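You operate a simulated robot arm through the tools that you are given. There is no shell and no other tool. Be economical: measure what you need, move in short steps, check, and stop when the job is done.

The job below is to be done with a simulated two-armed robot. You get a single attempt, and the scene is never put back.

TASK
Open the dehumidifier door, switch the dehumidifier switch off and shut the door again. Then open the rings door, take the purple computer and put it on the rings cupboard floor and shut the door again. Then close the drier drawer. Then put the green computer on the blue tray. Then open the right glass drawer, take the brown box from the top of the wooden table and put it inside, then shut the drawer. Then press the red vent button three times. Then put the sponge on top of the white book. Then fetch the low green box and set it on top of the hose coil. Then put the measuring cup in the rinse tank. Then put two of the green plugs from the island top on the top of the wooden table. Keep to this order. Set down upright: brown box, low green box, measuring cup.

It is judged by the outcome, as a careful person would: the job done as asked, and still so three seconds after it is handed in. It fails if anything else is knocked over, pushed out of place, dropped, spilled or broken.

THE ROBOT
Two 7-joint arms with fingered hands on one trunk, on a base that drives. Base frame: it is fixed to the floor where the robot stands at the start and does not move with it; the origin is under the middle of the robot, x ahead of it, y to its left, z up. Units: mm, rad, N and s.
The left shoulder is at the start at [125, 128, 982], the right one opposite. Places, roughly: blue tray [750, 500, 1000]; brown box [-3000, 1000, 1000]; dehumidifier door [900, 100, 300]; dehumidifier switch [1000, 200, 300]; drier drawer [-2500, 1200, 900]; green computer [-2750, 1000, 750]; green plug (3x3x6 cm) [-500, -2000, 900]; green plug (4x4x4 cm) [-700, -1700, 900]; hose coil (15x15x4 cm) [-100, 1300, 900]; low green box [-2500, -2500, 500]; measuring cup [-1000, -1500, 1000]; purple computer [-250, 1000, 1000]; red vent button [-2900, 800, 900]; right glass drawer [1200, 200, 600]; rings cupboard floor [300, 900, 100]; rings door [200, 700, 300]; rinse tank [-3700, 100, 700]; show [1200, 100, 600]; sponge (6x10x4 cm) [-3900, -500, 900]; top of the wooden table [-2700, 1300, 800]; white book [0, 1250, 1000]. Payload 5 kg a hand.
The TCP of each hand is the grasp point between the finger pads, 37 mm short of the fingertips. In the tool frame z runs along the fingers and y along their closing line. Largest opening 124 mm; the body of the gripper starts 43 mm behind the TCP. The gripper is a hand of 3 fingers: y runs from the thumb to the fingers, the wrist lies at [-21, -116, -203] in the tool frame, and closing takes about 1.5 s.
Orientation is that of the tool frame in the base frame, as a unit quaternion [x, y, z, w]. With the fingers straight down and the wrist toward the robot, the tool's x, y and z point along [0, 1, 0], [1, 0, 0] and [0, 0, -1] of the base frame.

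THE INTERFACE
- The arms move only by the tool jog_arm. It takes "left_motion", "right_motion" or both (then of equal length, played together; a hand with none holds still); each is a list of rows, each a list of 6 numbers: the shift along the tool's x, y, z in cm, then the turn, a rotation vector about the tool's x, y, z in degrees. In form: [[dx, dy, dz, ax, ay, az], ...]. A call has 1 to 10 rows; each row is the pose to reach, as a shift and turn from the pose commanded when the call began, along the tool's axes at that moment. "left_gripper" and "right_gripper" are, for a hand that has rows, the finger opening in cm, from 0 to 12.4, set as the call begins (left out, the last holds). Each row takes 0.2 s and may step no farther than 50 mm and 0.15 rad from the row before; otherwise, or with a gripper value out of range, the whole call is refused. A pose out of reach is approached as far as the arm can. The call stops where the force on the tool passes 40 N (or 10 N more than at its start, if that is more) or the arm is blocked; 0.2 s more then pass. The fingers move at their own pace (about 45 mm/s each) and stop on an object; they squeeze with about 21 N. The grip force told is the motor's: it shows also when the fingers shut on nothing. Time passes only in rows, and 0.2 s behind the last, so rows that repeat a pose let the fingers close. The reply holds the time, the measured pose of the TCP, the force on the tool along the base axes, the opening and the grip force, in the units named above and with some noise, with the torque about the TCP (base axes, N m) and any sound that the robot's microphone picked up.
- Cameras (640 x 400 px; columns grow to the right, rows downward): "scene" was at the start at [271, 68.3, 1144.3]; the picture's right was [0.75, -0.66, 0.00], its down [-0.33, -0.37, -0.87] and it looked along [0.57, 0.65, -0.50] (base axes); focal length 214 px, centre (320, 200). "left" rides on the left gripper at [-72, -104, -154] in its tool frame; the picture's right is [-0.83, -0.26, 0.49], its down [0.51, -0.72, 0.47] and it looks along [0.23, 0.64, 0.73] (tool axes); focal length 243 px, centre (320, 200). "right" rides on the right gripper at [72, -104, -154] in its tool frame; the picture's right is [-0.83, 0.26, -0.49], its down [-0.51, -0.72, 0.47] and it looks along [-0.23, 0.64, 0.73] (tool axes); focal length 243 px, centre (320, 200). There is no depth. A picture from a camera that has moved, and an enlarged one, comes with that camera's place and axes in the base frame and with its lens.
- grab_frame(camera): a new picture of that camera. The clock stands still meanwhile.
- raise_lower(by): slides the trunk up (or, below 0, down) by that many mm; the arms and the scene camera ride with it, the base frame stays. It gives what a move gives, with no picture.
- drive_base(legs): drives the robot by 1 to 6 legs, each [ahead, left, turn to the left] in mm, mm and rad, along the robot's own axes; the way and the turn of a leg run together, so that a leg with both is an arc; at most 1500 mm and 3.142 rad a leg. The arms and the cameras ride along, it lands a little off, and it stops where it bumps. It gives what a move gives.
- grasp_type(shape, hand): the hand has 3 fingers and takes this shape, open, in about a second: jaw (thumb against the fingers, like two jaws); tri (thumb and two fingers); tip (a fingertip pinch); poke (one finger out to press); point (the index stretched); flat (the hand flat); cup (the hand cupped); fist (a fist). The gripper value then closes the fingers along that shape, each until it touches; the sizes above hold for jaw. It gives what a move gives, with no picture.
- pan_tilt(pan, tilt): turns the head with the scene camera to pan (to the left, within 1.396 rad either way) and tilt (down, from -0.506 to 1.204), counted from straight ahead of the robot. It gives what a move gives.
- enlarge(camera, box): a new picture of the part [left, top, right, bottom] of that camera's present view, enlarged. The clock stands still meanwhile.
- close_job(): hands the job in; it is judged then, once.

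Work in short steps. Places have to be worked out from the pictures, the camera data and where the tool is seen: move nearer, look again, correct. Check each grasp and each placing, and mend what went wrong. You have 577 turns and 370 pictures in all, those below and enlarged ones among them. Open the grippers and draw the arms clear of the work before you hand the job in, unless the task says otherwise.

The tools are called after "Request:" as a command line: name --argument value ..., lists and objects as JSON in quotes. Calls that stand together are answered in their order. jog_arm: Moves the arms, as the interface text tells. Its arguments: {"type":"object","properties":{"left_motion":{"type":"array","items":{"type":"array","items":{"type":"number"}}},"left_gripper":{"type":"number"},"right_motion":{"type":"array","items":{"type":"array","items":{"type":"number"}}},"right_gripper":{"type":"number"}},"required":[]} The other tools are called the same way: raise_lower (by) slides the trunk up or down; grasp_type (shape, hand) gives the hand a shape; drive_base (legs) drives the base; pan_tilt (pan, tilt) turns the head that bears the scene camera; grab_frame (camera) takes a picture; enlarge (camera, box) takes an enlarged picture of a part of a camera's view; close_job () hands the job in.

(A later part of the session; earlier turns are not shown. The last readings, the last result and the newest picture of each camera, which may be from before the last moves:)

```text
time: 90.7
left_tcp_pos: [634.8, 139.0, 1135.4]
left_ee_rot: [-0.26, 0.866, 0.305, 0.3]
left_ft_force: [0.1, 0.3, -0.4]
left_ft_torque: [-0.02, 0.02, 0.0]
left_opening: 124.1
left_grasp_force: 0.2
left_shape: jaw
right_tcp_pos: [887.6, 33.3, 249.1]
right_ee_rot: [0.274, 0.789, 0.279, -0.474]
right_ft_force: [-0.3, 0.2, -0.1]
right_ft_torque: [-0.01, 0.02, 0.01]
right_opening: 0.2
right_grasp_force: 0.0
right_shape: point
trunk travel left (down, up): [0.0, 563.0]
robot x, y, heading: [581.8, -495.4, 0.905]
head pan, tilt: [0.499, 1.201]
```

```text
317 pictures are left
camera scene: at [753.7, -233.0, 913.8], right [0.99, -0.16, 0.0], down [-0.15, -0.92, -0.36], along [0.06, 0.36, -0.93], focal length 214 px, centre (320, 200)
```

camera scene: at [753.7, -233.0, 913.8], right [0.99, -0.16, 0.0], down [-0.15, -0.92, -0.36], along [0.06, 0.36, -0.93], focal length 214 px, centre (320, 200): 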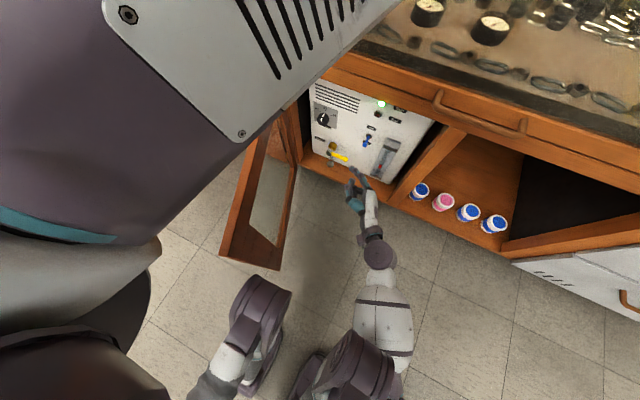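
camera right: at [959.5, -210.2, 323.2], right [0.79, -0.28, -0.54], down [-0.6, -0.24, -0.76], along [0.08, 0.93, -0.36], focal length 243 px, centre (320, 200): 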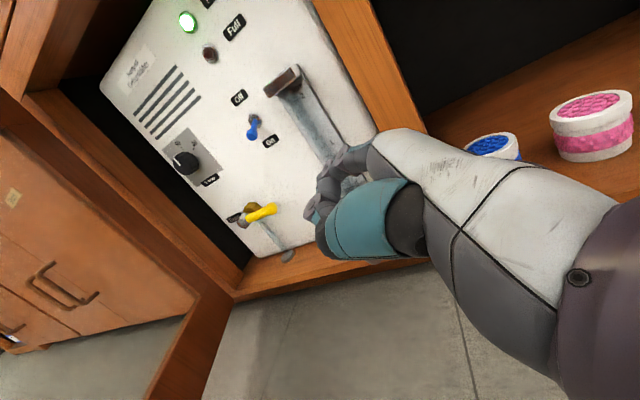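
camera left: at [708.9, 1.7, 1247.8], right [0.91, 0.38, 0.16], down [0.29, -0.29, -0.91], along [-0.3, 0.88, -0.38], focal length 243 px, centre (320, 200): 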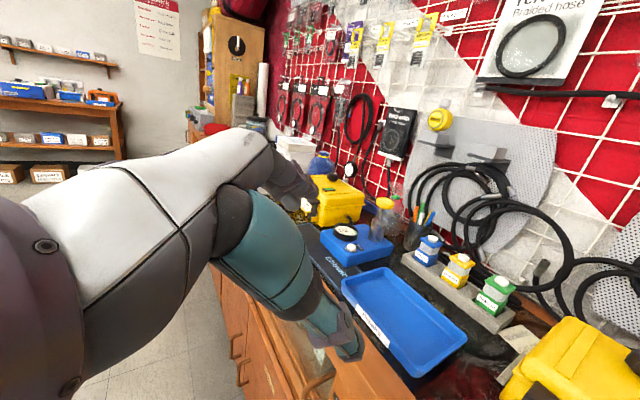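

It is probably a knee of the lowered trunk touching the door's edge. I stay here and reach forward with the arm alone.

Request:
jog_arm --right_motion '[[0, 2, 0.3, 0, 0, 0], [0, 4, 0.6, 0, 0, 0], [0, 6, 0.9, 0, 0, 0], [0, 8, 1.2, 0, 0, 0]]'

Request:
enlarge --camera "scene" --box '[280, 60, 460, 240]'

Request:
enlarge --camera "right" --box '[160, 0, 460, 280]'

```text
time: 91.7
left_tcp_pos: [634.0, 137.6, 1135.7]
left_ee_rot: [-0.26, 0.866, 0.304, 0.3]
left_ft_force: [0.3, 0.1, 0.6]
left_ft_torque: [0.02, -0.02, -0.03]
left_opening: 123.8
left_grasp_force: 0.1
left_shape: jaw
right_tcp_pos: [935.0, 98.5, 260.1]
right_ee_rot: [0.273, 0.789, 0.279, -0.473]
right_ft_force: [0.2, 0.7, 0.0]
right_ft_torque: [0.01, 0.03, 0.0]
right_opening: 0.1
right_grasp_force: 0.0
right_shape: point
trunk travel left (down, up): [0.0, 563.0]
robot x, y, heading: [583.6, -499.8, 0.913]
head pan, tilt: [0.499, 1.201]
```

```text
2.22 times, centred on (370, 150) of scene
camera zoom: at [753.8, -232.9, 913.7], right [0.99, -0.16, 0.0], down [-0.15, -0.92, -0.36], along [0.06, 0.36, -0.93], focal length 477 px, centre (209, 311)
```

zoom: 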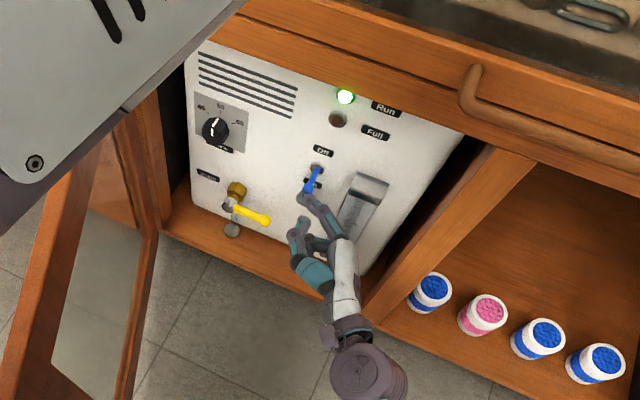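

```text
1.43 times, centred on (310, 140) of right
camera zoom: at [923.5, -68.1, 366.6], right [0.81, -0.3, -0.51], down [-0.58, -0.26, -0.77], along [0.1, 0.92, -0.38], focal length 347 px, centre (334, 286)
```

zoom: 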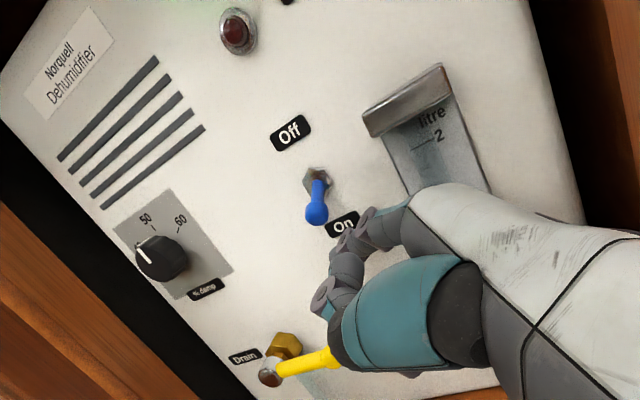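

The fingertip is right at the lever's end. I go 15 mm further in and then raise the trunk by 60 mm to push the lever up.

Request:
jog_arm --right_motion '[[-0.5, 0.8, 0.1, 0, 0, 0], [-0.5, 1.6, 0.2, 0, 0, 0]]'

Request:
raise_lower --by 40

Request:
enlarge --camera "scene" --box '[280, 60, 460, 240]'

Request:
enlarge --camera "right" --box '[160, 0, 460, 280]'

```text
time: 92.3
left_tcp_pos: [632.9, 138.2, 1135.9]
left_ee_rot: [-0.261, 0.865, 0.305, 0.3]
left_ft_force: [0.0, -0.5, 0.3]
left_ft_torque: [0.0, -0.04, -0.03]
left_opening: 123.9
left_grasp_force: 0.1
left_shape: jaw
right_tcp_pos: [944.3, 109.8, 255.7]
right_ee_rot: [0.273, 0.789, 0.279, -0.474]
right_ft_force: [-11.5, -6.1, 0.4]
right_ft_torque: [0.28, -0.47, -0.23]
right_opening: 118.8
right_grasp_force: 0.1
right_shape: point
trunk travel left (down, up): [0.0, 563.0]
robot x, y, heading: [582.2, -499.6, 0.911]
head pan, tilt: [0.499, 1.201]
```

```text
time: 93.2
left_tcp_pos: [633.0, 137.1, 1176.3]
left_ee_rot: [-0.26, 0.865, 0.304, 0.301]
left_ft_force: [0.2, 0.1, 0.4]
left_ft_torque: [0.02, 0.01, 0.01]
left_opening: 124.1
left_grasp_force: 0.1
left_shape: jaw
right_tcp_pos: [947.5, 109.2, 297.5]
right_ee_rot: [0.274, 0.789, 0.279, -0.473]
right_ft_force: [-15.2, -8.3, 1.6]
right_ft_torque: [0.43, -0.76, -0.34]
right_opening: 119.0
right_grasp_force: 0.0
right_shape: point
trunk travel left (down, up): [-40.0, 523.0]
robot x, y, heading: [581.4, -499.4, 0.909]
head pan, tilt: [0.499, 1.201]
```

```text
2.22 times, centred on (370, 150) of scene
camera zoom: at [750.0, -237.7, 940.7], right [0.99, -0.16, 0.0], down [-0.15, -0.92, -0.36], along [0.06, 0.36, -0.93], focal length 477 px, centre (209, 311)
```

zoom: 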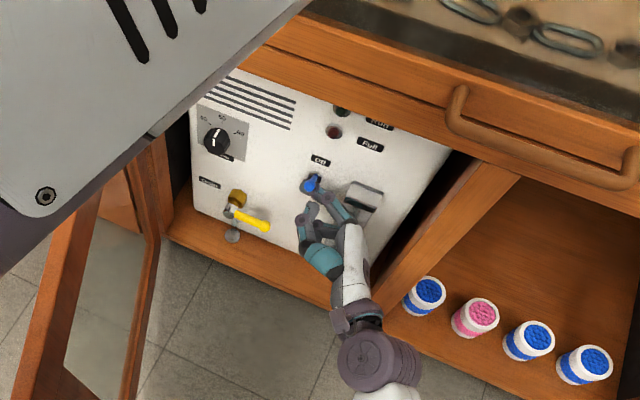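

```text
1.43 times, centred on (310, 140) of right
camera zoom: at [934.5, -57.2, 404.7], right [0.81, -0.3, -0.51], down [-0.58, -0.25, -0.77], along [0.1, 0.92, -0.38], focal length 347 px, centre (334, 286)
```

zoom: 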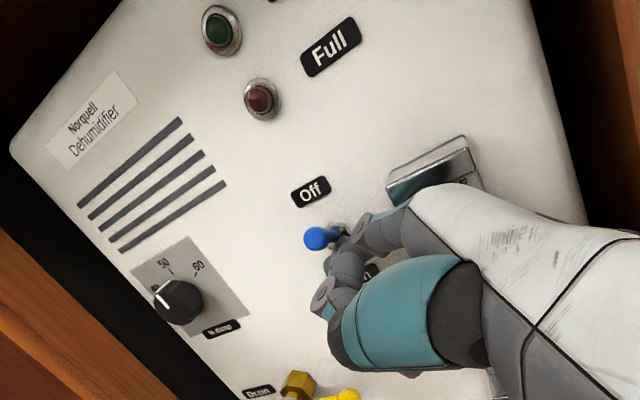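

The Run lamp has gone out: the lever moved to Off. I push 15 mm more to make sure, then withdraw.

Request:
raise_lower --by 18

Request:
jog_arm --right_motion '[[0, -2, -0.3, 0, 0, 0], [0, -5, -0.6, 0, 0, 0], [0, -9, -1, 0, 0, 0]]'

Request:
enlarge --camera "right" --box '[160, 0, 460, 280]'

```text
time: 93.8
left_tcp_pos: [634.5, 139.3, 1192.4]
left_ee_rot: [-0.26, 0.866, 0.304, 0.3]
left_ft_force: [0.4, -0.4, -0.1]
left_ft_torque: [0.0, 0.02, 0.01]
left_opening: 124.0
left_grasp_force: 0.0
left_shape: jaw
right_tcp_pos: [947.1, 108.6, 313.8]
right_ee_rot: [0.275, 0.79, 0.278, -0.473]
right_ft_force: [-14.0, -13.0, -14.7]
right_ft_torque: [-0.58, -0.09, -0.59]
right_opening: 118.8
right_grasp_force: 0.0
right_shape: point
trunk travel left (down, up): [-58.0, 505.0]
robot x, y, heading: [581.2, -497.2, 0.904]
head pan, tilt: [0.499, 1.201]
```

```text
time: 94.6
left_tcp_pos: [633.0, 136.8, 1194.2]
left_ee_rot: [-0.26, 0.865, 0.305, 0.301]
left_ft_force: [0.2, -0.4, 0.4]
left_ft_torque: [-0.03, 0.0, 0.0]
left_opening: 124.0
left_grasp_force: 0.1
left_shape: jaw
right_tcp_pos: [891.2, 39.6, 303.0]
right_ee_rot: [0.274, 0.789, 0.281, -0.473]
right_ft_force: [0.2, 0.4, 1.2]
right_ft_torque: [-0.01, -0.01, 0.0]
right_opening: 119.2
right_grasp_force: 0.0
right_shape: point
trunk travel left (down, up): [-58.0, 505.0]
robot x, y, heading: [580.1, -501.4, 0.907]
head pan, tilt: [0.499, 1.201]
```

```text
1.43 times, centred on (310, 140) of right
camera zoom: at [878.3, -127.2, 410.2], right [0.81, -0.3, -0.5], down [-0.58, -0.25, -0.78], along [0.11, 0.92, -0.38], focal length 347 px, centre (334, 286)
```

zoom: 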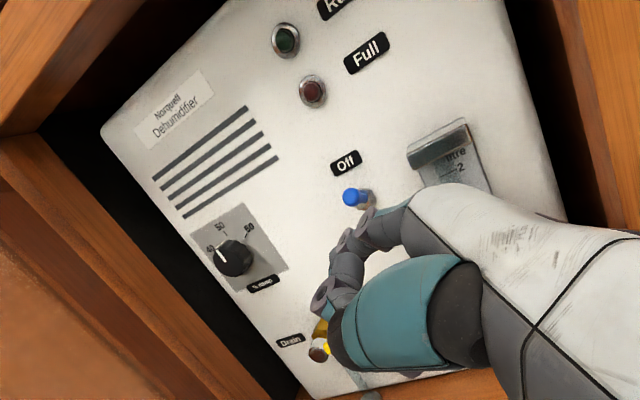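

The switch is off. Now I back out, raise the right hand above the door's height, and lower the trunk again so the left hand can push the door shut from its outer side.

Request:
drive_base --legs '[[-250, 0, 0]]'

Request:
jog_arm --right_motion '[[4.5, -0.5, 1, 0, 0, 0], [9, -1, 2, 0, 0, 0], [13.5, -1.5, 3, 0, 0, 0], [18, -2, 4, 0, 0, 0], [22.5, -2.5, 5, 0, 0, 0], [27, -3, 6, 0, 0, 0], [31.5, -3.5, 7, 0, 0, 0], [36, -4, 8, 0, 0, 0], [40.5, -4.5, 9, 0, 0, 0], [45, -5, 10, 0, 0, 0]]'

Request:
pan_tilt --pan 0.4 --tilt 0.8

Request:
grab_frame --camera "scene"

```text
time: 96.4
left_tcp_pos: [478.6, -62.1, 1193.4]
left_ee_rot: [-0.258, 0.866, 0.305, 0.301]
left_ft_force: [-0.1, 0.1, 0.0]
left_ft_torque: [0.05, -0.02, -0.02]
left_opening: 123.7
left_grasp_force: 0.1
left_shape: jaw
right_tcp_pos: [735.2, -160.4, 302.9]
right_ee_rot: [0.275, 0.789, 0.281, -0.473]
right_ft_force: [0.9, 0.7, -1.1]
right_ft_torque: [0.02, -0.01, -0.01]
right_opening: 118.8
right_grasp_force: 0.0
right_shape: point
trunk travel left (down, up): [-58.0, 505.0]
robot x, y, heading: [425.6, -699.9, 0.906]
head pan, tilt: [0.499, 1.201]
```

```text
time: 97.3
left_tcp_pos: [479.5, -62.0, 1195.8]
left_ee_rot: [-0.259, 0.866, 0.304, 0.301]
left_ft_force: [-0.6, -0.1, 0.9]
left_ft_torque: [0.01, 0.01, 0.01]
left_opening: 124.0
left_grasp_force: 0.2
left_shape: jaw
right_tcp_pos: [816.9, -169.2, 368.5]
right_ee_rot: [0.351, 0.803, 0.3, -0.377]
right_ft_force: [-0.6, 0.6, 0.2]
right_ft_torque: [-0.02, -0.03, -0.01]
right_opening: 0.2
right_grasp_force: 0.2
right_shape: point
trunk travel left (down, up): [-58.0, 505.0]
robot x, y, heading: [430.8, -695.5, 0.905]
head pan, tilt: [0.499, 1.201]
stopped in row 4 (right hand): the arm was blocked; the commanded pose is now the measured one
```

```text
time: 98.2
left_tcp_pos: [480.8, -62.0, 1193.7]
left_ee_rot: [-0.259, 0.866, 0.305, 0.301]
left_ft_force: [0.4, -1.4, 0.5]
left_ft_torque: [-0.02, 0.0, 0.01]
left_opening: 123.8
left_grasp_force: 0.1
left_shape: jaw
right_tcp_pos: [815.7, -169.6, 366.2]
right_ee_rot: [0.351, 0.803, 0.3, -0.377]
right_ft_force: [0.2, 0.2, 0.2]
right_ft_torque: [0.04, -0.03, 0.0]
right_opening: 0.0
right_grasp_force: 0.0
right_shape: point
trunk travel left (down, up): [-58.0, 505.0]
robot x, y, heading: [423.4, -698.7, 0.903]
head pan, tilt: [0.4, 0.799]
```

```text
311 pictures are left
camera scene: at [604.6, -417.7, 984.8], right [0.96, -0.26, 0.0], down [-0.19, -0.69, -0.7], along [0.18, 0.67, -0.72], focal length 214 px, centre (320, 200)
```

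scene: 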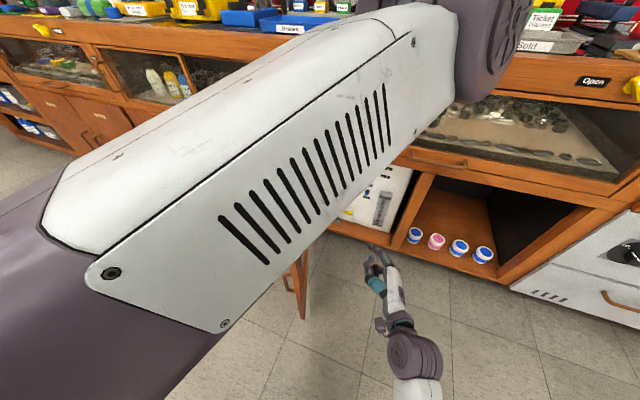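

I straighten the right wrist (level the fingers, turn back left) and then raise it.

Request:
jog_arm --right_motion '[[0, -1, 0, 3, 7.5, 0], [0, -2, 0, 6, 15, 0], [0, -3, 0, 9, 22.5, 0], [0, -4, 0, 12, 30, 0]]'

Request:
jog_arm --right_motion '[[4.5, 0, 0, 0, 0, 0], [9, 0, 0, 0, 0, 0], [13.5, 0, 0, 0, 0, 0], [18, 0, 0, 0, 0, 0], [22.5, 0, 0, 0, 0, 0], [27, 0, 0, 0, 0, 0], [31.5, 0, 0, 0, 0, 0], [36, 0, 0, 0, 0, 0], [40.5, 0, 0, 0, 0, 0], [45, 0, 0, 0, 0, 0]]'

```text
time: 99.2
left_tcp_pos: [480.9, -61.2, 1192.9]
left_ee_rot: [-0.258, 0.866, 0.304, 0.3]
left_ft_force: [0.0, 0.4, -1.0]
left_ft_torque: [0.03, 0.02, -0.03]
left_opening: 123.8
left_grasp_force: 0.0
left_shape: jaw
right_tcp_pos: [785.8, -193.4, 357.2]
right_ee_rot: [0.221, 0.704, 0.296, -0.606]
right_ft_force: [-0.1, -0.7, -2.3]
right_ft_torque: [0.09, 0.07, -0.12]
right_opening: 0.1
right_grasp_force: 0.1
right_shape: point
trunk travel left (down, up): [-58.0, 505.0]
robot x, y, heading: [424.0, -701.5, 0.905]
head pan, tilt: [0.4, 0.799]
```

```text
time: 101.4
left_tcp_pos: [480.1, -61.3, 1192.3]
left_ee_rot: [-0.259, 0.866, 0.304, 0.3]
left_ft_force: [0.7, 0.8, -0.4]
left_ft_torque: [-0.03, -0.04, -0.04]
left_opening: 123.8
left_grasp_force: 0.0
left_shape: jaw
right_tcp_pos: [730.9, -153.7, 783.4]
right_ee_rot: [0.221, 0.705, 0.296, -0.606]
right_ft_force: [-0.7, 0.0, 0.1]
right_ft_torque: [0.03, -0.02, 0.04]
right_opening: 0.0
right_grasp_force: 0.0
right_shape: point
right hand out of reach, approached as far as the arm can: row 8, 9, 10
trunk travel left (down, up): [-58.0, 505.0]
robot x, y, heading: [425.2, -698.0, 0.906]
head pan, tilt: [0.4, 0.799]
```

Right hand is up. Now I shift the base left and bring the left hand down on the outer side of the open door.

Request:
drive_base --legs '[[0, 190, 0]]'

Request:
raise_lower --by -58

Request:
jog_arm --left_motion '[[2.8, -1.7, 3.4, 0, 0, 0], [5.6, -3.4, 6.8, 0, 0, 0], [8.4, -5.1, 10.2, 0, 0, 0], [11.2, -6.8, 13.6, 0, 0, 0], [14, -8.5, 17, 0, 0, 0], [16.8, -10.2, 20.4, 0, 0, 0], [19.6, -11.9, 23.8, 0, 0, 0], [22.4, -13.6, 27.2, 0, 0, 0], [25.2, -15.3, 30.6, 0, 0, 0], [28, -17, 34, 0, 0, 0]]'

Request:
grab_frame --camera "left"

Request:
grab_frame --camera "scene"

```text
time: 103.7
left_tcp_pos: [333.8, 54.0, 1193.1]
left_ee_rot: [-0.26, 0.866, 0.304, 0.301]
left_ft_force: [-0.8, 0.2, -0.3]
left_ft_torque: [0.01, -0.02, -0.04]
left_opening: 124.0
left_grasp_force: 0.0
left_shape: jaw
right_tcp_pos: [584.2, -38.4, 783.9]
right_ee_rot: [0.219, 0.705, 0.296, -0.606]
right_ft_force: [0.1, 0.0, 0.6]
right_ft_torque: [0.0, -0.02, 0.0]
right_opening: 0.0
right_grasp_force: 0.2
right_shape: point
trunk travel left (down, up): [-58.0, 505.0]
robot x, y, heading: [279.8, -587.4, 0.908]
head pan, tilt: [0.4, 0.799]
```

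```text
time: 104.7
left_tcp_pos: [332.3, 53.4, 1135.8]
left_ee_rot: [-0.259, 0.866, 0.305, 0.301]
left_ft_force: [-0.2, -0.7, 0.1]
left_ft_torque: [-0.02, -0.01, -0.01]
left_opening: 123.9
left_grasp_force: 0.1
left_shape: jaw
right_tcp_pos: [588.7, -32.2, 737.5]
right_ee_rot: [0.22, 0.705, 0.295, -0.607]
right_ft_force: [0.3, 0.4, -0.1]
right_ft_torque: [-0.02, 0.01, 0.01]
right_opening: 0.2
right_grasp_force: 0.0
right_shape: point
trunk travel left (down, up): [0.0, 563.0]
robot x, y, heading: [275.3, -581.6, 0.907]
head pan, tilt: [0.4, 0.799]
```

```text
time: 105.3
left_tcp_pos: [337.8, 61.3, 1054.0]
left_ee_rot: [-0.259, 0.864, 0.308, 0.303]
left_ft_force: [-0.5, -0.4, 1.4]
left_ft_torque: [-0.01, 0.0, 0.02]
left_opening: 124.0
left_grasp_force: 0.0
left_shape: jaw
left hand out of reach, approached as far as the arm can: row 3
right_tcp_pos: [589.9, -29.4, 727.5]
right_ee_rot: [0.228, 0.708, 0.285, -0.604]
right_ft_force: [-2.1, -5.7, -27.4]
right_ft_torque: [0.82, 0.25, -0.18]
right_opening: 118.8
right_grasp_force: 0.0
right_shape: point
trunk travel left (down, up): [0.0, 563.0]
robot x, y, heading: [276.1, -579.2, 0.908]
head pan, tilt: [0.4, 0.799]
stopped in row 3 (right hand): the force on the tool passed its limit at 81 N (the readings are from after the stop); the commanded pose is now the measured one
```

```text
310 pictures are left
camera left: at [396.8, -95.2, 1160.6], right [0.91, 0.38, 0.16], down [0.28, -0.3, -0.91], along [-0.3, 0.88, -0.38], focal length 243 px, centre (320, 200)
```

left: 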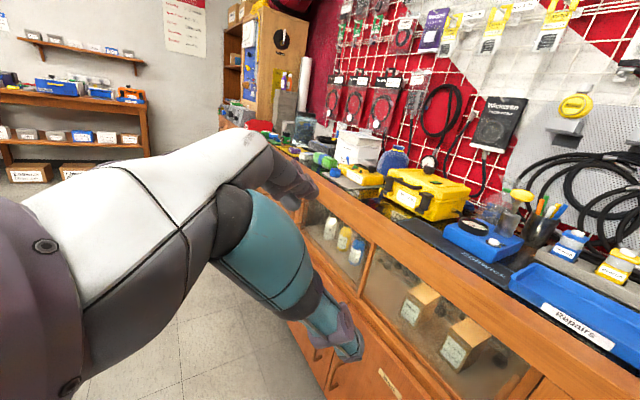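

```text
309 pictures are left
camera scene: at [463.5, -294.2, 941.7], right [0.97, -0.26, 0.0], down [-0.19, -0.69, -0.7], along [0.18, 0.67, -0.72], focal length 214 px, centre (320, 200)
```

scene: 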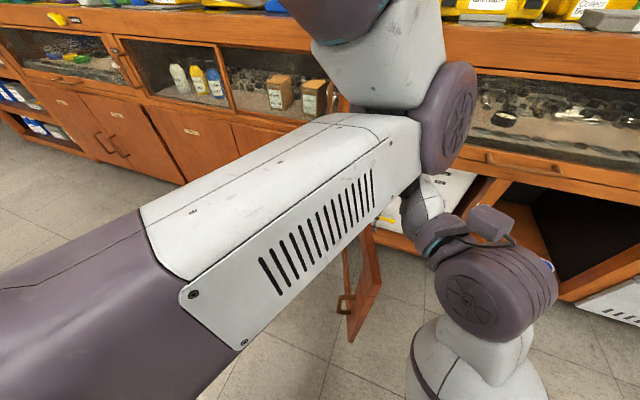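

The left arm is folded inward, with its elbow over the right hand, and they touched. I undo it by bringing the left hand back to its home orientation, up and out to the left.

Request:
jog_arm --left_motion '[[0.4, 2.6, -0.9, 4.8, 2.3, 6.4], [0.9, 5.2, -0.8, 9.6, 4.6, 12.8], [1.4, 7.8, -0.6, 14.4, 7, 19.2], [1.8, 10.4, -0.4, 19.2, 9.3, 25.7], [2.3, 13, -0.2, 24, 11.7, 32.1], [2.7, 15.6, 0, 28.8, 14, 38.5], [3.2, 18.2, 0.2, 33.6, 16.4, 45], [3.7, 20.8, 0.5, 38.4, 18.7, 51.4], [4.1, 23.4, 0.7, 43.2, 21, 57.8], [4.6, 26.1, 1, 48, 23.4, 64.2]]'

Request:
grab_frame --camera "scene"

```text
time: 107.5
left_tcp_pos: [167.3, 262.3, 1060.3]
left_ee_rot: [0.302, 0.953, 0.005, -0.001]
left_ft_force: [-0.3, 0.6, -0.3]
left_ft_torque: [-0.01, -0.02, 0.02]
left_opening: 123.9
left_grasp_force: 0.1
left_shape: jaw
left hand out of reach, approached as far as the arm can: row 7, 8, 9, 10
right_tcp_pos: [590.2, -29.3, 729.3]
right_ee_rot: [0.226, 0.708, 0.289, -0.604]
right_ft_force: [-0.6, 0.9, 0.0]
right_ft_torque: [-0.02, 0.03, 0.0]
right_opening: 119.1
right_grasp_force: 0.0
right_shape: point
trunk travel left (down, up): [0.0, 563.0]
robot x, y, heading: [279.2, -583.9, 0.904]
head pan, tilt: [0.4, 0.799]
```

```text
308 pictures are left
camera scene: at [463.1, -293.2, 941.4], right [0.97, -0.26, 0.0], down [-0.19, -0.69, -0.7], along [0.18, 0.67, -0.72], focal length 214 px, centre (320, 200)
```

scene: 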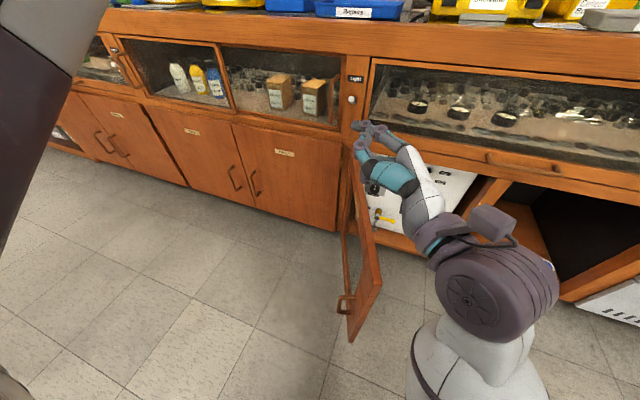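

Left arm is free again. Now I turn its fingers to the right (mirror of what worked for the right arm) and lower it left of the door. First I lift the right hand a bit further out.

Request:
jog_arm --left_motion '[[-1.5, 0, 0, 0, -8.5, 0], [-3, 0, 0, 0, -17, 0], [-4.5, 0, 0, 0, -25.5, 0], [-6, 0, 0, 0, -34, 0], [-7.5, 0, 0, 0, -42.5, 0], [-9, 0, 0, 0, -51, 0], [-10.5, 0, 0, 0, -59.5, 0], [-12, 0, 0, 0, -68, 0], [-13.5, 0, 0, 0, -76.5, 0], [-15, 0, 0, 0, -85, 0]]'

Request:
jog_arm --left_motion '[[4.4, 0, 1.5, 0, 0, 0], [8.8, 0, 3, 0, 0, 0], [13.2, 0, 4.5, 0, 0, 0], [17.6, 0, 6, 0, 0, 0], [22, 0, 7.5, 0, 0, 0], [26.4, 0, 9, 0, 0, 0], [30.8, 0, 10.5, 0, 0, 0], [35.2, 0, 12, 0, 0, 0], [39.6, 0, 13.5, 0, 0, 0], [44, 0, 15, 0, 0, 0]]'

Request:
grab_frame --camera "scene"

```text
time: 109.7
left_tcp_pos: [516.9, 393.0, 1021.6]
left_ee_rot: [0.226, 0.704, -0.199, 0.643]
left_ft_force: [0.4, 0.7, 0.5]
left_ft_torque: [0.03, 0.04, 0.03]
left_opening: 124.1
left_grasp_force: 0.0
left_shape: jaw
left hand out of reach, approached as far as the arm can: row 1, 2, 3, 4, 5, 6, 7, 8, 9, 10
right_tcp_pos: [591.0, -31.9, 729.3]
right_ee_rot: [0.227, 0.707, 0.287, -0.605]
right_ft_force: [0.2, 0.3, -0.5]
right_ft_torque: [-0.03, 0.03, 0.0]
right_opening: 119.1
right_grasp_force: 0.2
right_shape: point
trunk travel left (down, up): [0.0, 563.0]
robot x, y, heading: [279.4, -585.1, 0.909]
head pan, tilt: [0.4, 0.799]
```

```text
time: 110.6
left_tcp_pos: [537.0, 370.7, 885.6]
left_ee_rot: [0.238, 0.695, -0.192, 0.651]
left_ft_force: [-4.1, -7.8, 20.1]
left_ft_torque: [1.18, -0.2, 0.71]
left_opening: 123.8
left_grasp_force: 0.0
left_shape: jaw
right_tcp_pos: [588.4, -29.1, 730.3]
right_ee_rot: [0.225, 0.707, 0.287, -0.605]
right_ft_force: [0.0, 0.9, -0.1]
right_ft_torque: [0.05, 0.0, 0.02]
right_opening: 119.1
right_grasp_force: 0.1
right_shape: point
trunk travel left (down, up): [0.0, 563.0]
robot x, y, heading: [280.3, -584.6, 0.904]
head pan, tilt: [0.4, 0.799]
stopped in row 4 (left hand): the force on the tool passed its limit at 73 N (the readings are from after the stop); the commanded pose is now the measured one
```

```text
307 pictures are left
camera scene: at [462.5, -295.2, 942.2], right [0.97, -0.26, 0.0], down [-0.19, -0.69, -0.7], along [0.18, 0.67, -0.72], focal length 214 px, centre (320, 200)
```

scene: 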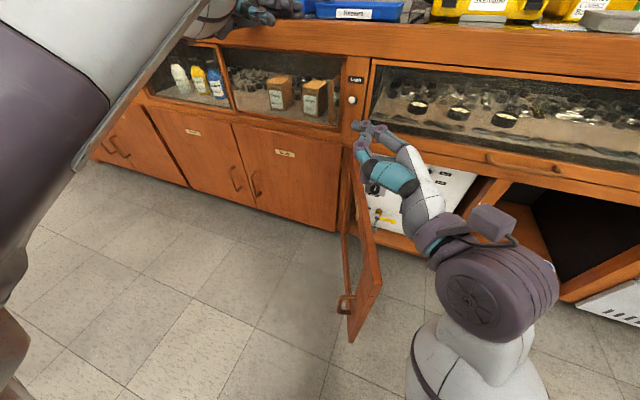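

The hand drifted forward over the bench and touched its top. I look before moving.

Request:
grab_frame --camera "left"

Request:
pan_tilt --pan 0.5 --tilt 0.3

Request:
grab_frame --camera "scene"

```text
306 pictures are left
camera left: at [353.4, 370.4, 966.3], right [0.28, -0.56, 0.78], down [-0.06, -0.82, -0.57], along [0.96, 0.12, -0.26], focal length 243 px, centre (320, 200)
```

left: 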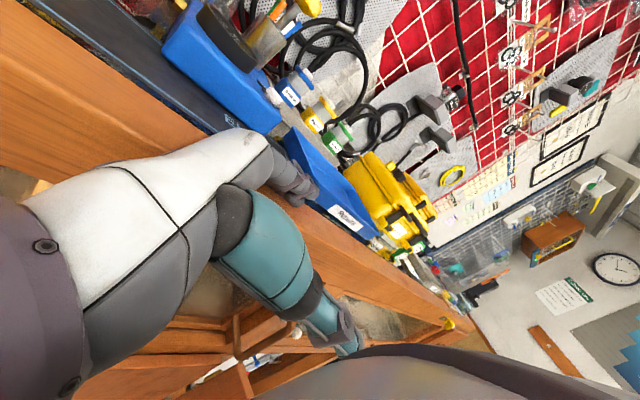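

```text
time: 111.5
left_tcp_pos: [535.9, 371.5, 886.7]
left_ee_rot: [0.237, 0.696, -0.193, 0.65]
left_ft_force: [-4.9, 3.6, 32.0]
left_ft_torque: [2.23, 0.22, 0.45]
left_opening: 124.1
left_grasp_force: 0.1
left_shape: jaw
right_tcp_pos: [587.7, -31.7, 731.4]
right_ee_rot: [0.225, 0.708, 0.288, -0.604]
right_ft_force: [-1.0, 0.4, 0.1]
right_ft_torque: [0.01, 0.02, 0.03]
right_opening: 119.1
right_grasp_force: 0.1
right_shape: point
trunk travel left (down, up): [0.0, 563.0]
robot x, y, heading: [278.5, -582.1, 0.905]
head pan, tilt: [0.499, 0.3]
```

```text
305 pictures are left
camera scene: at [456.2, -282.2, 987.1], right [0.99, -0.16, 0.0], down [-0.05, -0.29, -0.96], along [0.16, 0.94, -0.29], focal length 214 px, centre (320, 200)
```

scene: 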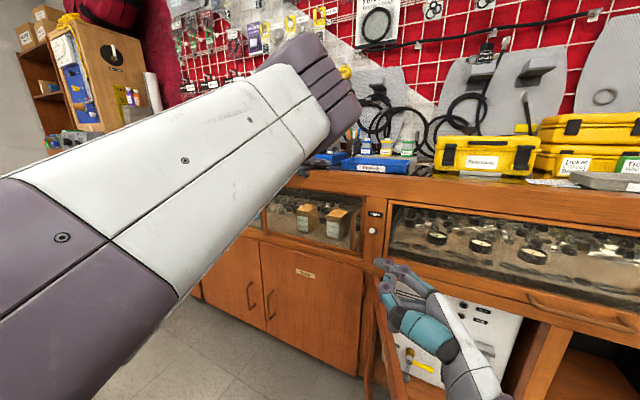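

The left hand rests on the bench's front lip without having moved anything visible. I lift it straight up, pull back, and move the right hand out to the right.

Request:
jog_arm --left_motion '[[-4, 0, 0, 0, 0, 0], [-8, 0, 0, 0, 0, 0], [-12, 0, 0, 0, 0, 0], [-12, -4.5, 0, 0, 0, 0], [-12, -9, 0, 0, 0, 0], [-12, -13.5, 0, 0, 0, 0], [-12, -18, 0, 0, 0, 0], [-12, -22.5, 0, 0, 0, 0], [-12, -27, 0, 0, 0, 0], [-12, -31, 0, 0, 0, 0]]' --right_motion '[[0, 0, -2.5, 0, 0, 0], [0, 0, -5, 0, 0, 0], [0, 0, -7.5, 0, 0, 0], [0, 0, -10, 0, 0, 0], [0, 0, -12.5, 0, 0, 0], [0, 0, -15, 0, 0, 0], [0, 0, -17.5, 0, 0, 0], [0, 0, -20, 0, 0, 0], [0, 0, -22.5, 0, 0, 0], [0, 0, -25, 0, 0, 0]]'

Request:
grab_frame --camera "scene"

```text
time: 113.7
left_tcp_pos: [534.9, 343.1, 899.2]
left_ee_rot: [0.228, 0.701, -0.191, 0.649]
left_ft_force: [-0.6, 0.5, -1.0]
left_ft_torque: [-0.02, -0.05, -0.01]
left_opening: 124.0
left_grasp_force: 0.0
left_shape: jaw
left hand out of reach, approached as far as the arm can: row 3, 4, 5, 6, 7, 8, 9, 10
right_tcp_pos: [782.8, -191.0, 751.4]
right_ee_rot: [0.225, 0.71, 0.285, -0.604]
right_ft_force: [-1.1, 0.9, 0.2]
right_ft_torque: [-0.04, 0.03, -0.02]
right_opening: 119.0
right_grasp_force: 0.1
right_shape: point
right hand out of reach, approached as far as the arm can: row 1, 2, 3, 4, 5, 6, 7, 8, 9, 10
trunk travel left (down, up): [0.0, 563.0]
robot x, y, heading: [278.3, -581.9, 0.903]
head pan, tilt: [0.499, 0.3]
```

```text
304 pictures are left
camera scene: at [456.0, -276.7, 985.4], right [0.99, -0.16, 0.0], down [-0.05, -0.29, -0.95], along [0.16, 0.94, -0.3], focal length 214 px, centre (320, 200)
```

scene: 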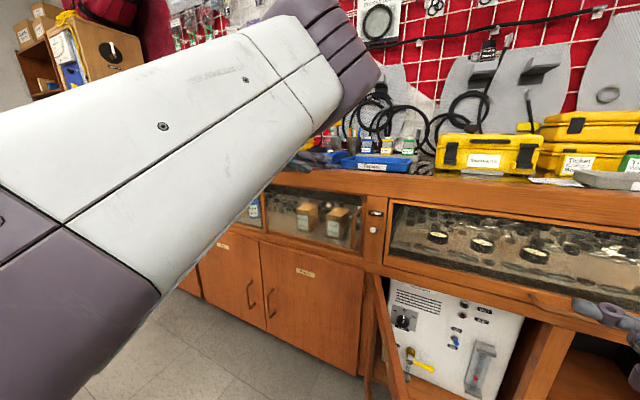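

The left arm is again against a limit. I back the base away from the bench so the hand is clear, then restore its home orientation.

Request:
drive_base --legs '[[-350, 0, 0]]'

Request:
jog_arm --left_motion '[[-2, 0, -2, 0, 8.3, 0], [-4, 0, -4, 0, 16.6, 0], [-6, 0, -6, 0, 25, 0], [-8, 0, -8, 0, 33.3, 0], [-10, 0, -10, 0, 41.6, 0], [-12, 0, -12, 0, 50, 0], [-12, 0, -14, 0, 58, 0], [-12, 0, -16, 0, 66, 0], [-12, 0, -18, 0, 74, 0], [-12, 0, -20, 0, 82, 0]]'

Request:
grab_frame --camera "scene"

```text
time: 116.0
left_tcp_pos: [321.6, 65.6, 901.8]
left_ee_rot: [0.228, 0.702, -0.19, 0.648]
left_ft_force: [-0.5, 0.3, 0.3]
left_ft_torque: [0.01, 0.01, 0.02]
left_opening: 123.8
left_grasp_force: 0.1
left_shape: jaw
right_tcp_pos: [569.2, -465.5, 751.2]
right_ee_rot: [0.222, 0.708, 0.286, -0.606]
right_ft_force: [0.7, 0.2, 0.5]
right_ft_torque: [0.0, 0.0, -0.03]
right_opening: 119.2
right_grasp_force: 0.2
right_shape: point
trunk travel left (down, up): [0.0, 563.0]
robot x, y, heading: [66.5, -855.7, 0.912]
head pan, tilt: [0.499, 0.3]
```

```text
time: 118.2
left_tcp_pos: [163.9, 170.4, 1035.9]
left_ee_rot: [0.296, 0.955, 0.006, 0.028]
left_ft_force: [0.2, -0.7, -0.6]
left_ft_torque: [-0.01, 0.02, -0.01]
left_opening: 123.9
left_grasp_force: 0.1
left_shape: jaw
right_tcp_pos: [569.1, -464.2, 751.5]
right_ee_rot: [0.224, 0.709, 0.285, -0.605]
right_ft_force: [-0.8, -0.5, 0.0]
right_ft_torque: [-0.02, 0.0, -0.02]
right_opening: 118.8
right_grasp_force: 0.1
right_shape: point
trunk travel left (down, up): [0.0, 563.0]
robot x, y, heading: [64.8, -854.3, 0.911]
head pan, tilt: [0.499, 0.3]
```

```text
303 pictures are left
camera scene: at [243.2, -552.1, 985.8], right [0.99, -0.16, 0.0], down [-0.05, -0.29, -0.96], along [0.15, 0.94, -0.3], focal length 214 px, centre (320, 200)
```

scene: 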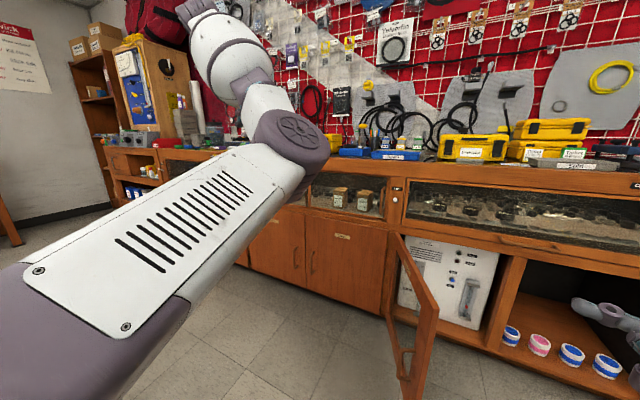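

Left arm is outstretched; I pull the hand back toward the body so the elbow bends normally.

Request:
jog_arm --left_motion '[[-0.5, -4, 0, 0, 0, 0], [-1, -8, 0, 0, 0, 0], [-1.5, -12, 0, 0, 0, 0], [-2, -16, 0, 0, 0, 0], [-2.5, -20, 0, 0, 0, 0], [-3, -24, 0, 0, 0, 0], [-3.5, -28, 0, 0, 0, 0], [-4, -32, 0, 0, 0, 0], [-4.5, -36, 0, 0, 0, 0], [-5, -40, 0, 0, 0, 0]]'

Request:
pan_tilt --pan 0.7 --tilt 0.5

Request:
grab_frame --camera "scene"

```text
time: 120.4
left_tcp_pos: [0.4, -162.8, 988.5]
left_ee_rot: [0.291, 0.957, 0.007, 0.021]
left_ft_force: [0.1, 0.2, -0.1]
left_ft_torque: [0.0, 0.0, 0.02]
left_opening: 124.1
left_grasp_force: 0.1
left_shape: jaw
left hand out of reach, approached as far as the arm can: row 8, 9, 10
right_tcp_pos: [569.0, -463.6, 751.4]
right_ee_rot: [0.224, 0.708, 0.286, -0.606]
right_ft_force: [-0.1, -0.1, -0.5]
right_ft_torque: [-0.02, -0.01, 0.0]
right_opening: 118.9
right_grasp_force: 0.0
right_shape: point
trunk travel left (down, up): [0.0, 563.0]
robot x, y, heading: [67.2, -857.5, 0.911]
head pan, tilt: [0.499, 0.3]
```

```text
time: 121.1
left_tcp_pos: [0.5, -163.5, 991.1]
left_ee_rot: [0.291, 0.956, 0.006, 0.023]
left_ft_force: [-0.2, -0.4, -0.9]
left_ft_torque: [0.03, -0.04, 0.04]
left_opening: 123.8
left_grasp_force: 0.1
left_shape: jaw
right_tcp_pos: [569.8, -464.6, 750.4]
right_ee_rot: [0.223, 0.708, 0.285, -0.606]
right_ft_force: [-0.6, -0.1, 1.4]
right_ft_torque: [0.0, 0.0, -0.02]
right_opening: 118.9
right_grasp_force: 0.0
right_shape: point
trunk travel left (down, up): [0.0, 563.0]
robot x, y, heading: [66.2, -860.1, 0.91]
head pan, tilt: [0.7, 0.499]
```

```text
302 pictures are left
camera scene: at [224.7, -553.7, 967.5], right [1.0, 0.04, 0.0], down [0.02, -0.48, -0.88], along [-0.03, 0.88, -0.48], focal length 214 px, centre (320, 200)
```

scene: 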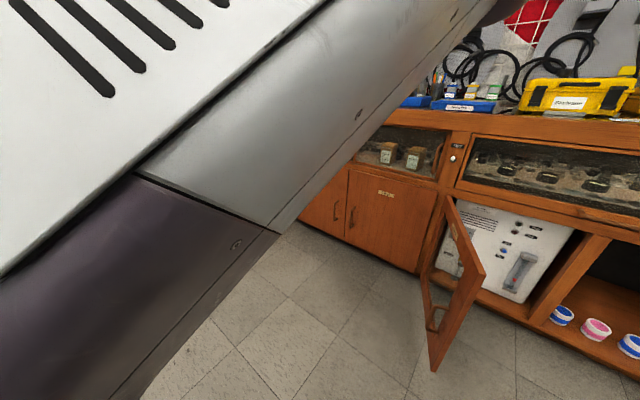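

I try to unwind the left elbow by stretching the arm out to the left side and looking at the result.

Request:
jog_arm --left_motion '[[3.8, -2.8, 0, 0, 0, 0], [7.6, -5.6, 0, 0, 0, 0], [11.4, -8.4, 0, 0, 0, 0], [15.2, -11.2, 0, 0, 0, 0], [19, -14, 0, 0, 0, 0], [22.8, -16.8, 0, 0, 0, 0], [26.6, -19.6, 0, 0, 0, 0], [30.4, -22.4, 0, 0, 0, 0], [34.2, -25.2, 0, 0, 0, 0], [38, -28, 0, 0, 0, 0]]'

Request:
pan_tilt --pan 1.3 --tilt 0.4

Request:
grab_frame --camera "scene"

```text
time: 123.3
left_tcp_pos: [-417.3, -112.4, 841.3]
left_ee_rot: [0.284, 0.959, -0.004, 0.009]
left_ft_force: [0.5, 0.2, -0.5]
left_ft_torque: [-0.06, -0.03, 0.01]
left_opening: 123.8
left_grasp_force: 0.1
left_shape: jaw
left hand out of reach, approached as far as the arm can: row 1, 2, 3, 4, 5, 6, 7, 8, 9, 10
right_tcp_pos: [567.7, -463.5, 752.2]
right_ee_rot: [0.223, 0.709, 0.286, -0.605]
right_ft_force: [-0.8, 0.7, 0.0]
right_ft_torque: [-0.02, -0.01, -0.06]
right_opening: 119.0
right_grasp_force: 0.0
right_shape: point
trunk travel left (down, up): [0.0, 563.0]
robot x, y, heading: [66.7, -855.1, 0.906]
head pan, tilt: [0.7, 0.499]
```

```text
time: 124.3
left_tcp_pos: [-413.1, -112.1, 841.8]
left_ee_rot: [0.283, 0.959, -0.005, 0.008]
left_ft_force: [0.4, 0.0, 0.3]
left_ft_torque: [0.0, 0.04, -0.02]
left_opening: 124.0
left_grasp_force: 0.0
left_shape: jaw
right_tcp_pos: [569.0, -465.0, 752.0]
right_ee_rot: [0.224, 0.708, 0.286, -0.606]
right_ft_force: [0.0, 0.4, -0.2]
right_ft_torque: [0.03, 0.01, -0.03]
right_opening: 118.8
right_grasp_force: 0.1
right_shape: point
trunk travel left (down, up): [0.0, 563.0]
robot x, y, heading: [66.1, -854.9, 0.911]
head pan, tilt: [1.3, 0.4]
```

```text
301 pictures are left
camera scene: at [173.0, -570.3, 976.6], right [0.8, 0.6, 0.0], down [0.23, -0.31, -0.92], along [-0.55, 0.74, -0.39], focal length 214 px, centre (320, 200)
```

scene: 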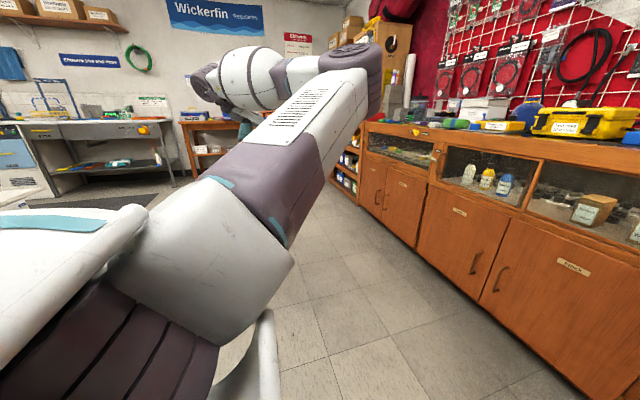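

The elbow is folded to the wrong (front) side. I stretch the arm out to the left and roll it about its own axis to bring the elbow down.

Request:
jog_arm --left_motion '[[4.5, 0, -1, 0, 0, 0], [9, 0, -2, 0, 0, 0], [13.5, 0, -3, 0, 0, 0], [18, 0, -4, 0, 0, 0], [21, 0, -5, 8, 0, 0], [21, 0, -5, 16, 0, 0], [21, 0, -5, 24, 0, 0], [21, 0, -5, 32, 0, 0], [21, 0, -5, 40, 0, 0], [21, 0, -5, 48, 0, 0]]'

Request:
grab_frame --camera "scene"

```text
time: 126.5
left_tcp_pos: [-577.4, -1.9, 857.6]
left_ee_rot: [0.265, 0.882, -0.374, -0.104]
left_ft_force: [-0.3, -0.3, -0.4]
left_ft_torque: [0.01, -0.01, 0.02]
left_opening: 124.2
left_grasp_force: 0.0
left_shape: jaw
left hand out of reach, approached as far as the arm can: row 1, 2, 3, 4, 5, 6, 7, 8, 9, 10
right_tcp_pos: [569.5, -463.5, 750.2]
right_ee_rot: [0.225, 0.709, 0.285, -0.605]
right_ft_force: [0.4, 0.9, 0.2]
right_ft_torque: [-0.01, 0.03, 0.0]
right_opening: 118.8
right_grasp_force: 0.0
right_shape: point
trunk travel left (down, up): [0.0, 563.0]
robot x, y, heading: [65.7, -854.8, 0.911]
head pan, tilt: [1.3, 0.4]
```

```text
300 pictures are left
camera scene: at [173.4, -569.2, 976.3], right [0.8, 0.6, 0.0], down [0.23, -0.31, -0.92], along [-0.55, 0.74, -0.39], focal length 214 px, centre (320, 200)
```

scene: 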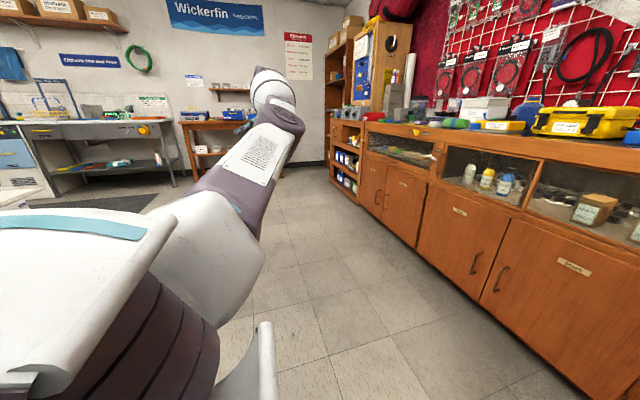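

Arm is nearly straight and the roll is being followed. I continue the roll and then start lowering the hand.

Request:
jog_arm --left_motion '[[0, 0, 0, 8, 0, 0], [0, 0, 0, 16, 0, 0], [0, 0, 0, 24, 0, 0], [0, 0, 0, 32, 0, 0], [0, 0, 0, 40, 0, 0], [0, 0, 0, 48, 0, 0], [0, 0, 0, 56, 0, 0], [0, 0, 0, 64, 0, 0], [0, 0, 0, 72, 0, 0], [0, 0, 0, 80, 0, 0]]'

Request:
grab_frame --camera "scene"

```text
time: 128.7
left_tcp_pos: [-577.5, -3.7, 857.3]
left_ee_rot: [-0.131, -0.416, 0.864, 0.252]
left_ft_force: [-0.1, -0.9, -1.0]
left_ft_torque: [0.01, 0.03, 0.01]
left_opening: 123.9
left_grasp_force: 0.1
left_shape: jaw
left hand out of reach, approached as far as the arm can: row 4, 5, 6, 7, 8
right_tcp_pos: [568.1, -464.1, 752.3]
right_ee_rot: [0.224, 0.708, 0.285, -0.606]
right_ft_force: [-0.3, 0.3, 0.1]
right_ft_torque: [0.04, -0.02, 0.03]
right_opening: 119.3
right_grasp_force: 0.0
right_shape: point
trunk travel left (down, up): [0.0, 563.0]
robot x, y, heading: [64.7, -856.9, 0.907]
head pan, tilt: [1.3, 0.4]
```

```text
299 pictures are left
camera scene: at [172.8, -570.3, 976.6], right [0.8, 0.6, 0.0], down [0.23, -0.31, -0.92], along [-0.55, 0.74, -0.39], focal length 214 px, centre (320, 200)
```

scene: 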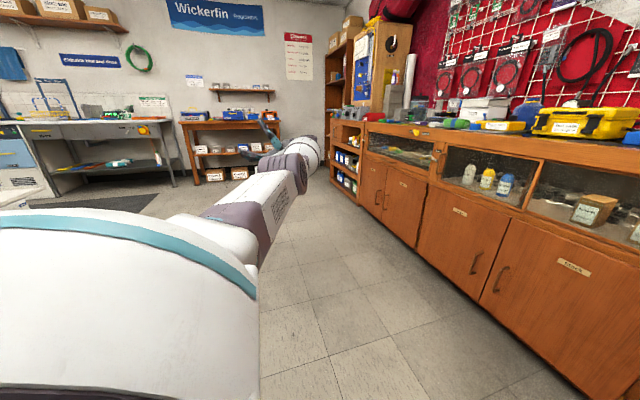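

Request:
jog_arm --left_motion '[[-4, 0, 0, 0, 0, 0], [-8, 0, 0, 0, 0, 0], [-12, 0, 0, 0, 0, 0], [-16, 0, 0, 0, 0, 0], [-20, 0, 0, 0, 0, 0], [-24, 0, 0, 0, 0, 0], [-28, 0, 0, 0, 0, 0], [-32, 0, 0, 0, 0, 0]]'

Request:
grab_frame --camera "scene"

```text
time: 130.5
left_tcp_pos: [-310.5, -176.5, 863.4]
left_ee_rot: [-0.131, -0.415, 0.864, 0.252]
left_ft_force: [0.0, 0.6, 0.5]
left_ft_torque: [0.01, 0.0, -0.01]
left_opening: 124.0
left_grasp_force: 0.0
left_shape: jaw
right_tcp_pos: [569.7, -464.3, 750.6]
right_ee_rot: [0.223, 0.708, 0.286, -0.606]
right_ft_force: [0.8, -0.1, -0.1]
right_ft_torque: [-0.01, -0.02, 0.03]
right_opening: 119.1
right_grasp_force: 0.0
right_shape: point
trunk travel left (down, up): [0.0, 563.0]
robot x, y, heading: [64.4, -855.6, 0.911]
head pan, tilt: [1.3, 0.4]
```

```text
298 pictures are left
camera scene: at [173.4, -570.4, 976.6], right [0.8, 0.6, 0.0], down [0.23, -0.31, -0.92], along [-0.55, 0.74, -0.39], focal length 214 px, centre (320, 200)
```

scene: 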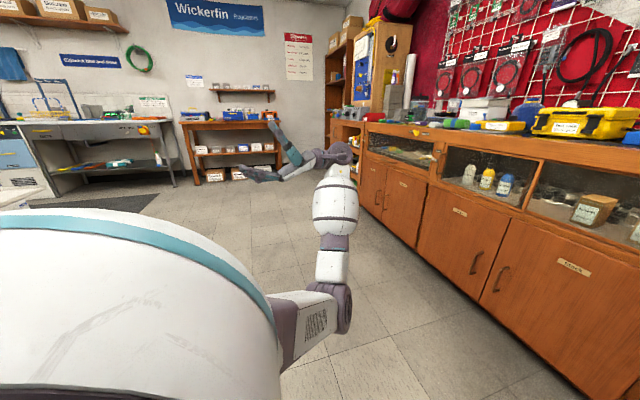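

The elbow is now low, as it should be. I roll the hand back to fingers-forward/down.

Request:
jog_arm --left_motion '[[-1, 0, 0, -8.4, 0, 0], [-2, 0, 0, -16.8, 0, 0], [-3, 0, 0, -25.2, 0, 0], [-4, 0, 0, -33.6, 0, 0], [-5, 0, 0, -42, 0, 0], [-6, 0, 0, -50.4, 0, 0], [-7, 0, 0, -58.8, 0, 0], [-8, 0, 0, -67.2, 0, 0], [-9, 0, 0, -75.6, 0, 0], [-10, 0, 0, -84, 0, 0]]'

Request:
jog_arm --left_motion '[[0, 0, 0, -8, 0, 0], [0, 0, 0, -16, 0, 0], [0, 0, 0, -24, 0, 0], [0, 0, 0, -32, 0, 0], [0, 0, 0, -40, 0, 0]]'

Request:
grab_frame --camera "scene"

```text
time: 132.7
left_tcp_pos: [-224.9, -232.7, 866.2]
left_ee_rot: [0.267, 0.887, -0.362, -0.1]
left_ft_force: [0.7, 0.1, -0.7]
left_ft_torque: [0.01, 0.02, -0.01]
left_opening: 123.8
left_grasp_force: 0.0
left_shape: jaw
right_tcp_pos: [568.8, -465.9, 751.7]
right_ee_rot: [0.223, 0.708, 0.286, -0.606]
right_ft_force: [-0.1, -0.4, 0.5]
right_ft_torque: [0.03, -0.01, -0.05]
right_opening: 119.2
right_grasp_force: 0.0
right_shape: point
trunk travel left (down, up): [0.0, 563.0]
robot x, y, heading: [62.5, -855.6, 0.907]
head pan, tilt: [1.3, 0.4]
```

```text
time: 133.9
left_tcp_pos: [-224.9, -231.5, 865.5]
left_ee_rot: [0.284, 0.958, -0.037, -0.002]
left_ft_force: [-0.5, -0.4, 0.4]
left_ft_torque: [0.05, 0.0, -0.01]
left_opening: 124.2
left_grasp_force: 0.0
left_shape: jaw
right_tcp_pos: [568.5, -465.1, 752.2]
right_ee_rot: [0.224, 0.708, 0.286, -0.605]
right_ft_force: [0.1, -0.5, 0.6]
right_ft_torque: [-0.01, 0.0, -0.03]
right_opening: 118.8
right_grasp_force: 0.0
right_shape: point
trunk travel left (down, up): [0.0, 563.0]
robot x, y, heading: [62.6, -856.3, 0.91]
head pan, tilt: [1.3, 0.4]
```

```text
297 pictures are left
camera scene: at [172.5, -570.9, 976.8], right [0.8, 0.6, 0.0], down [0.23, -0.31, -0.92], along [-0.55, 0.74, -0.39], focal length 214 px, centre (320, 200)
```

scene: 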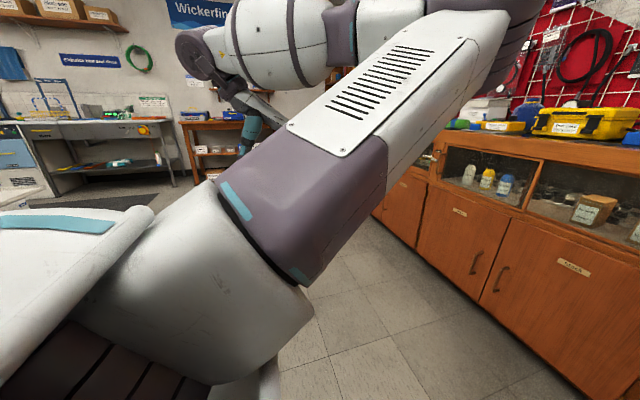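

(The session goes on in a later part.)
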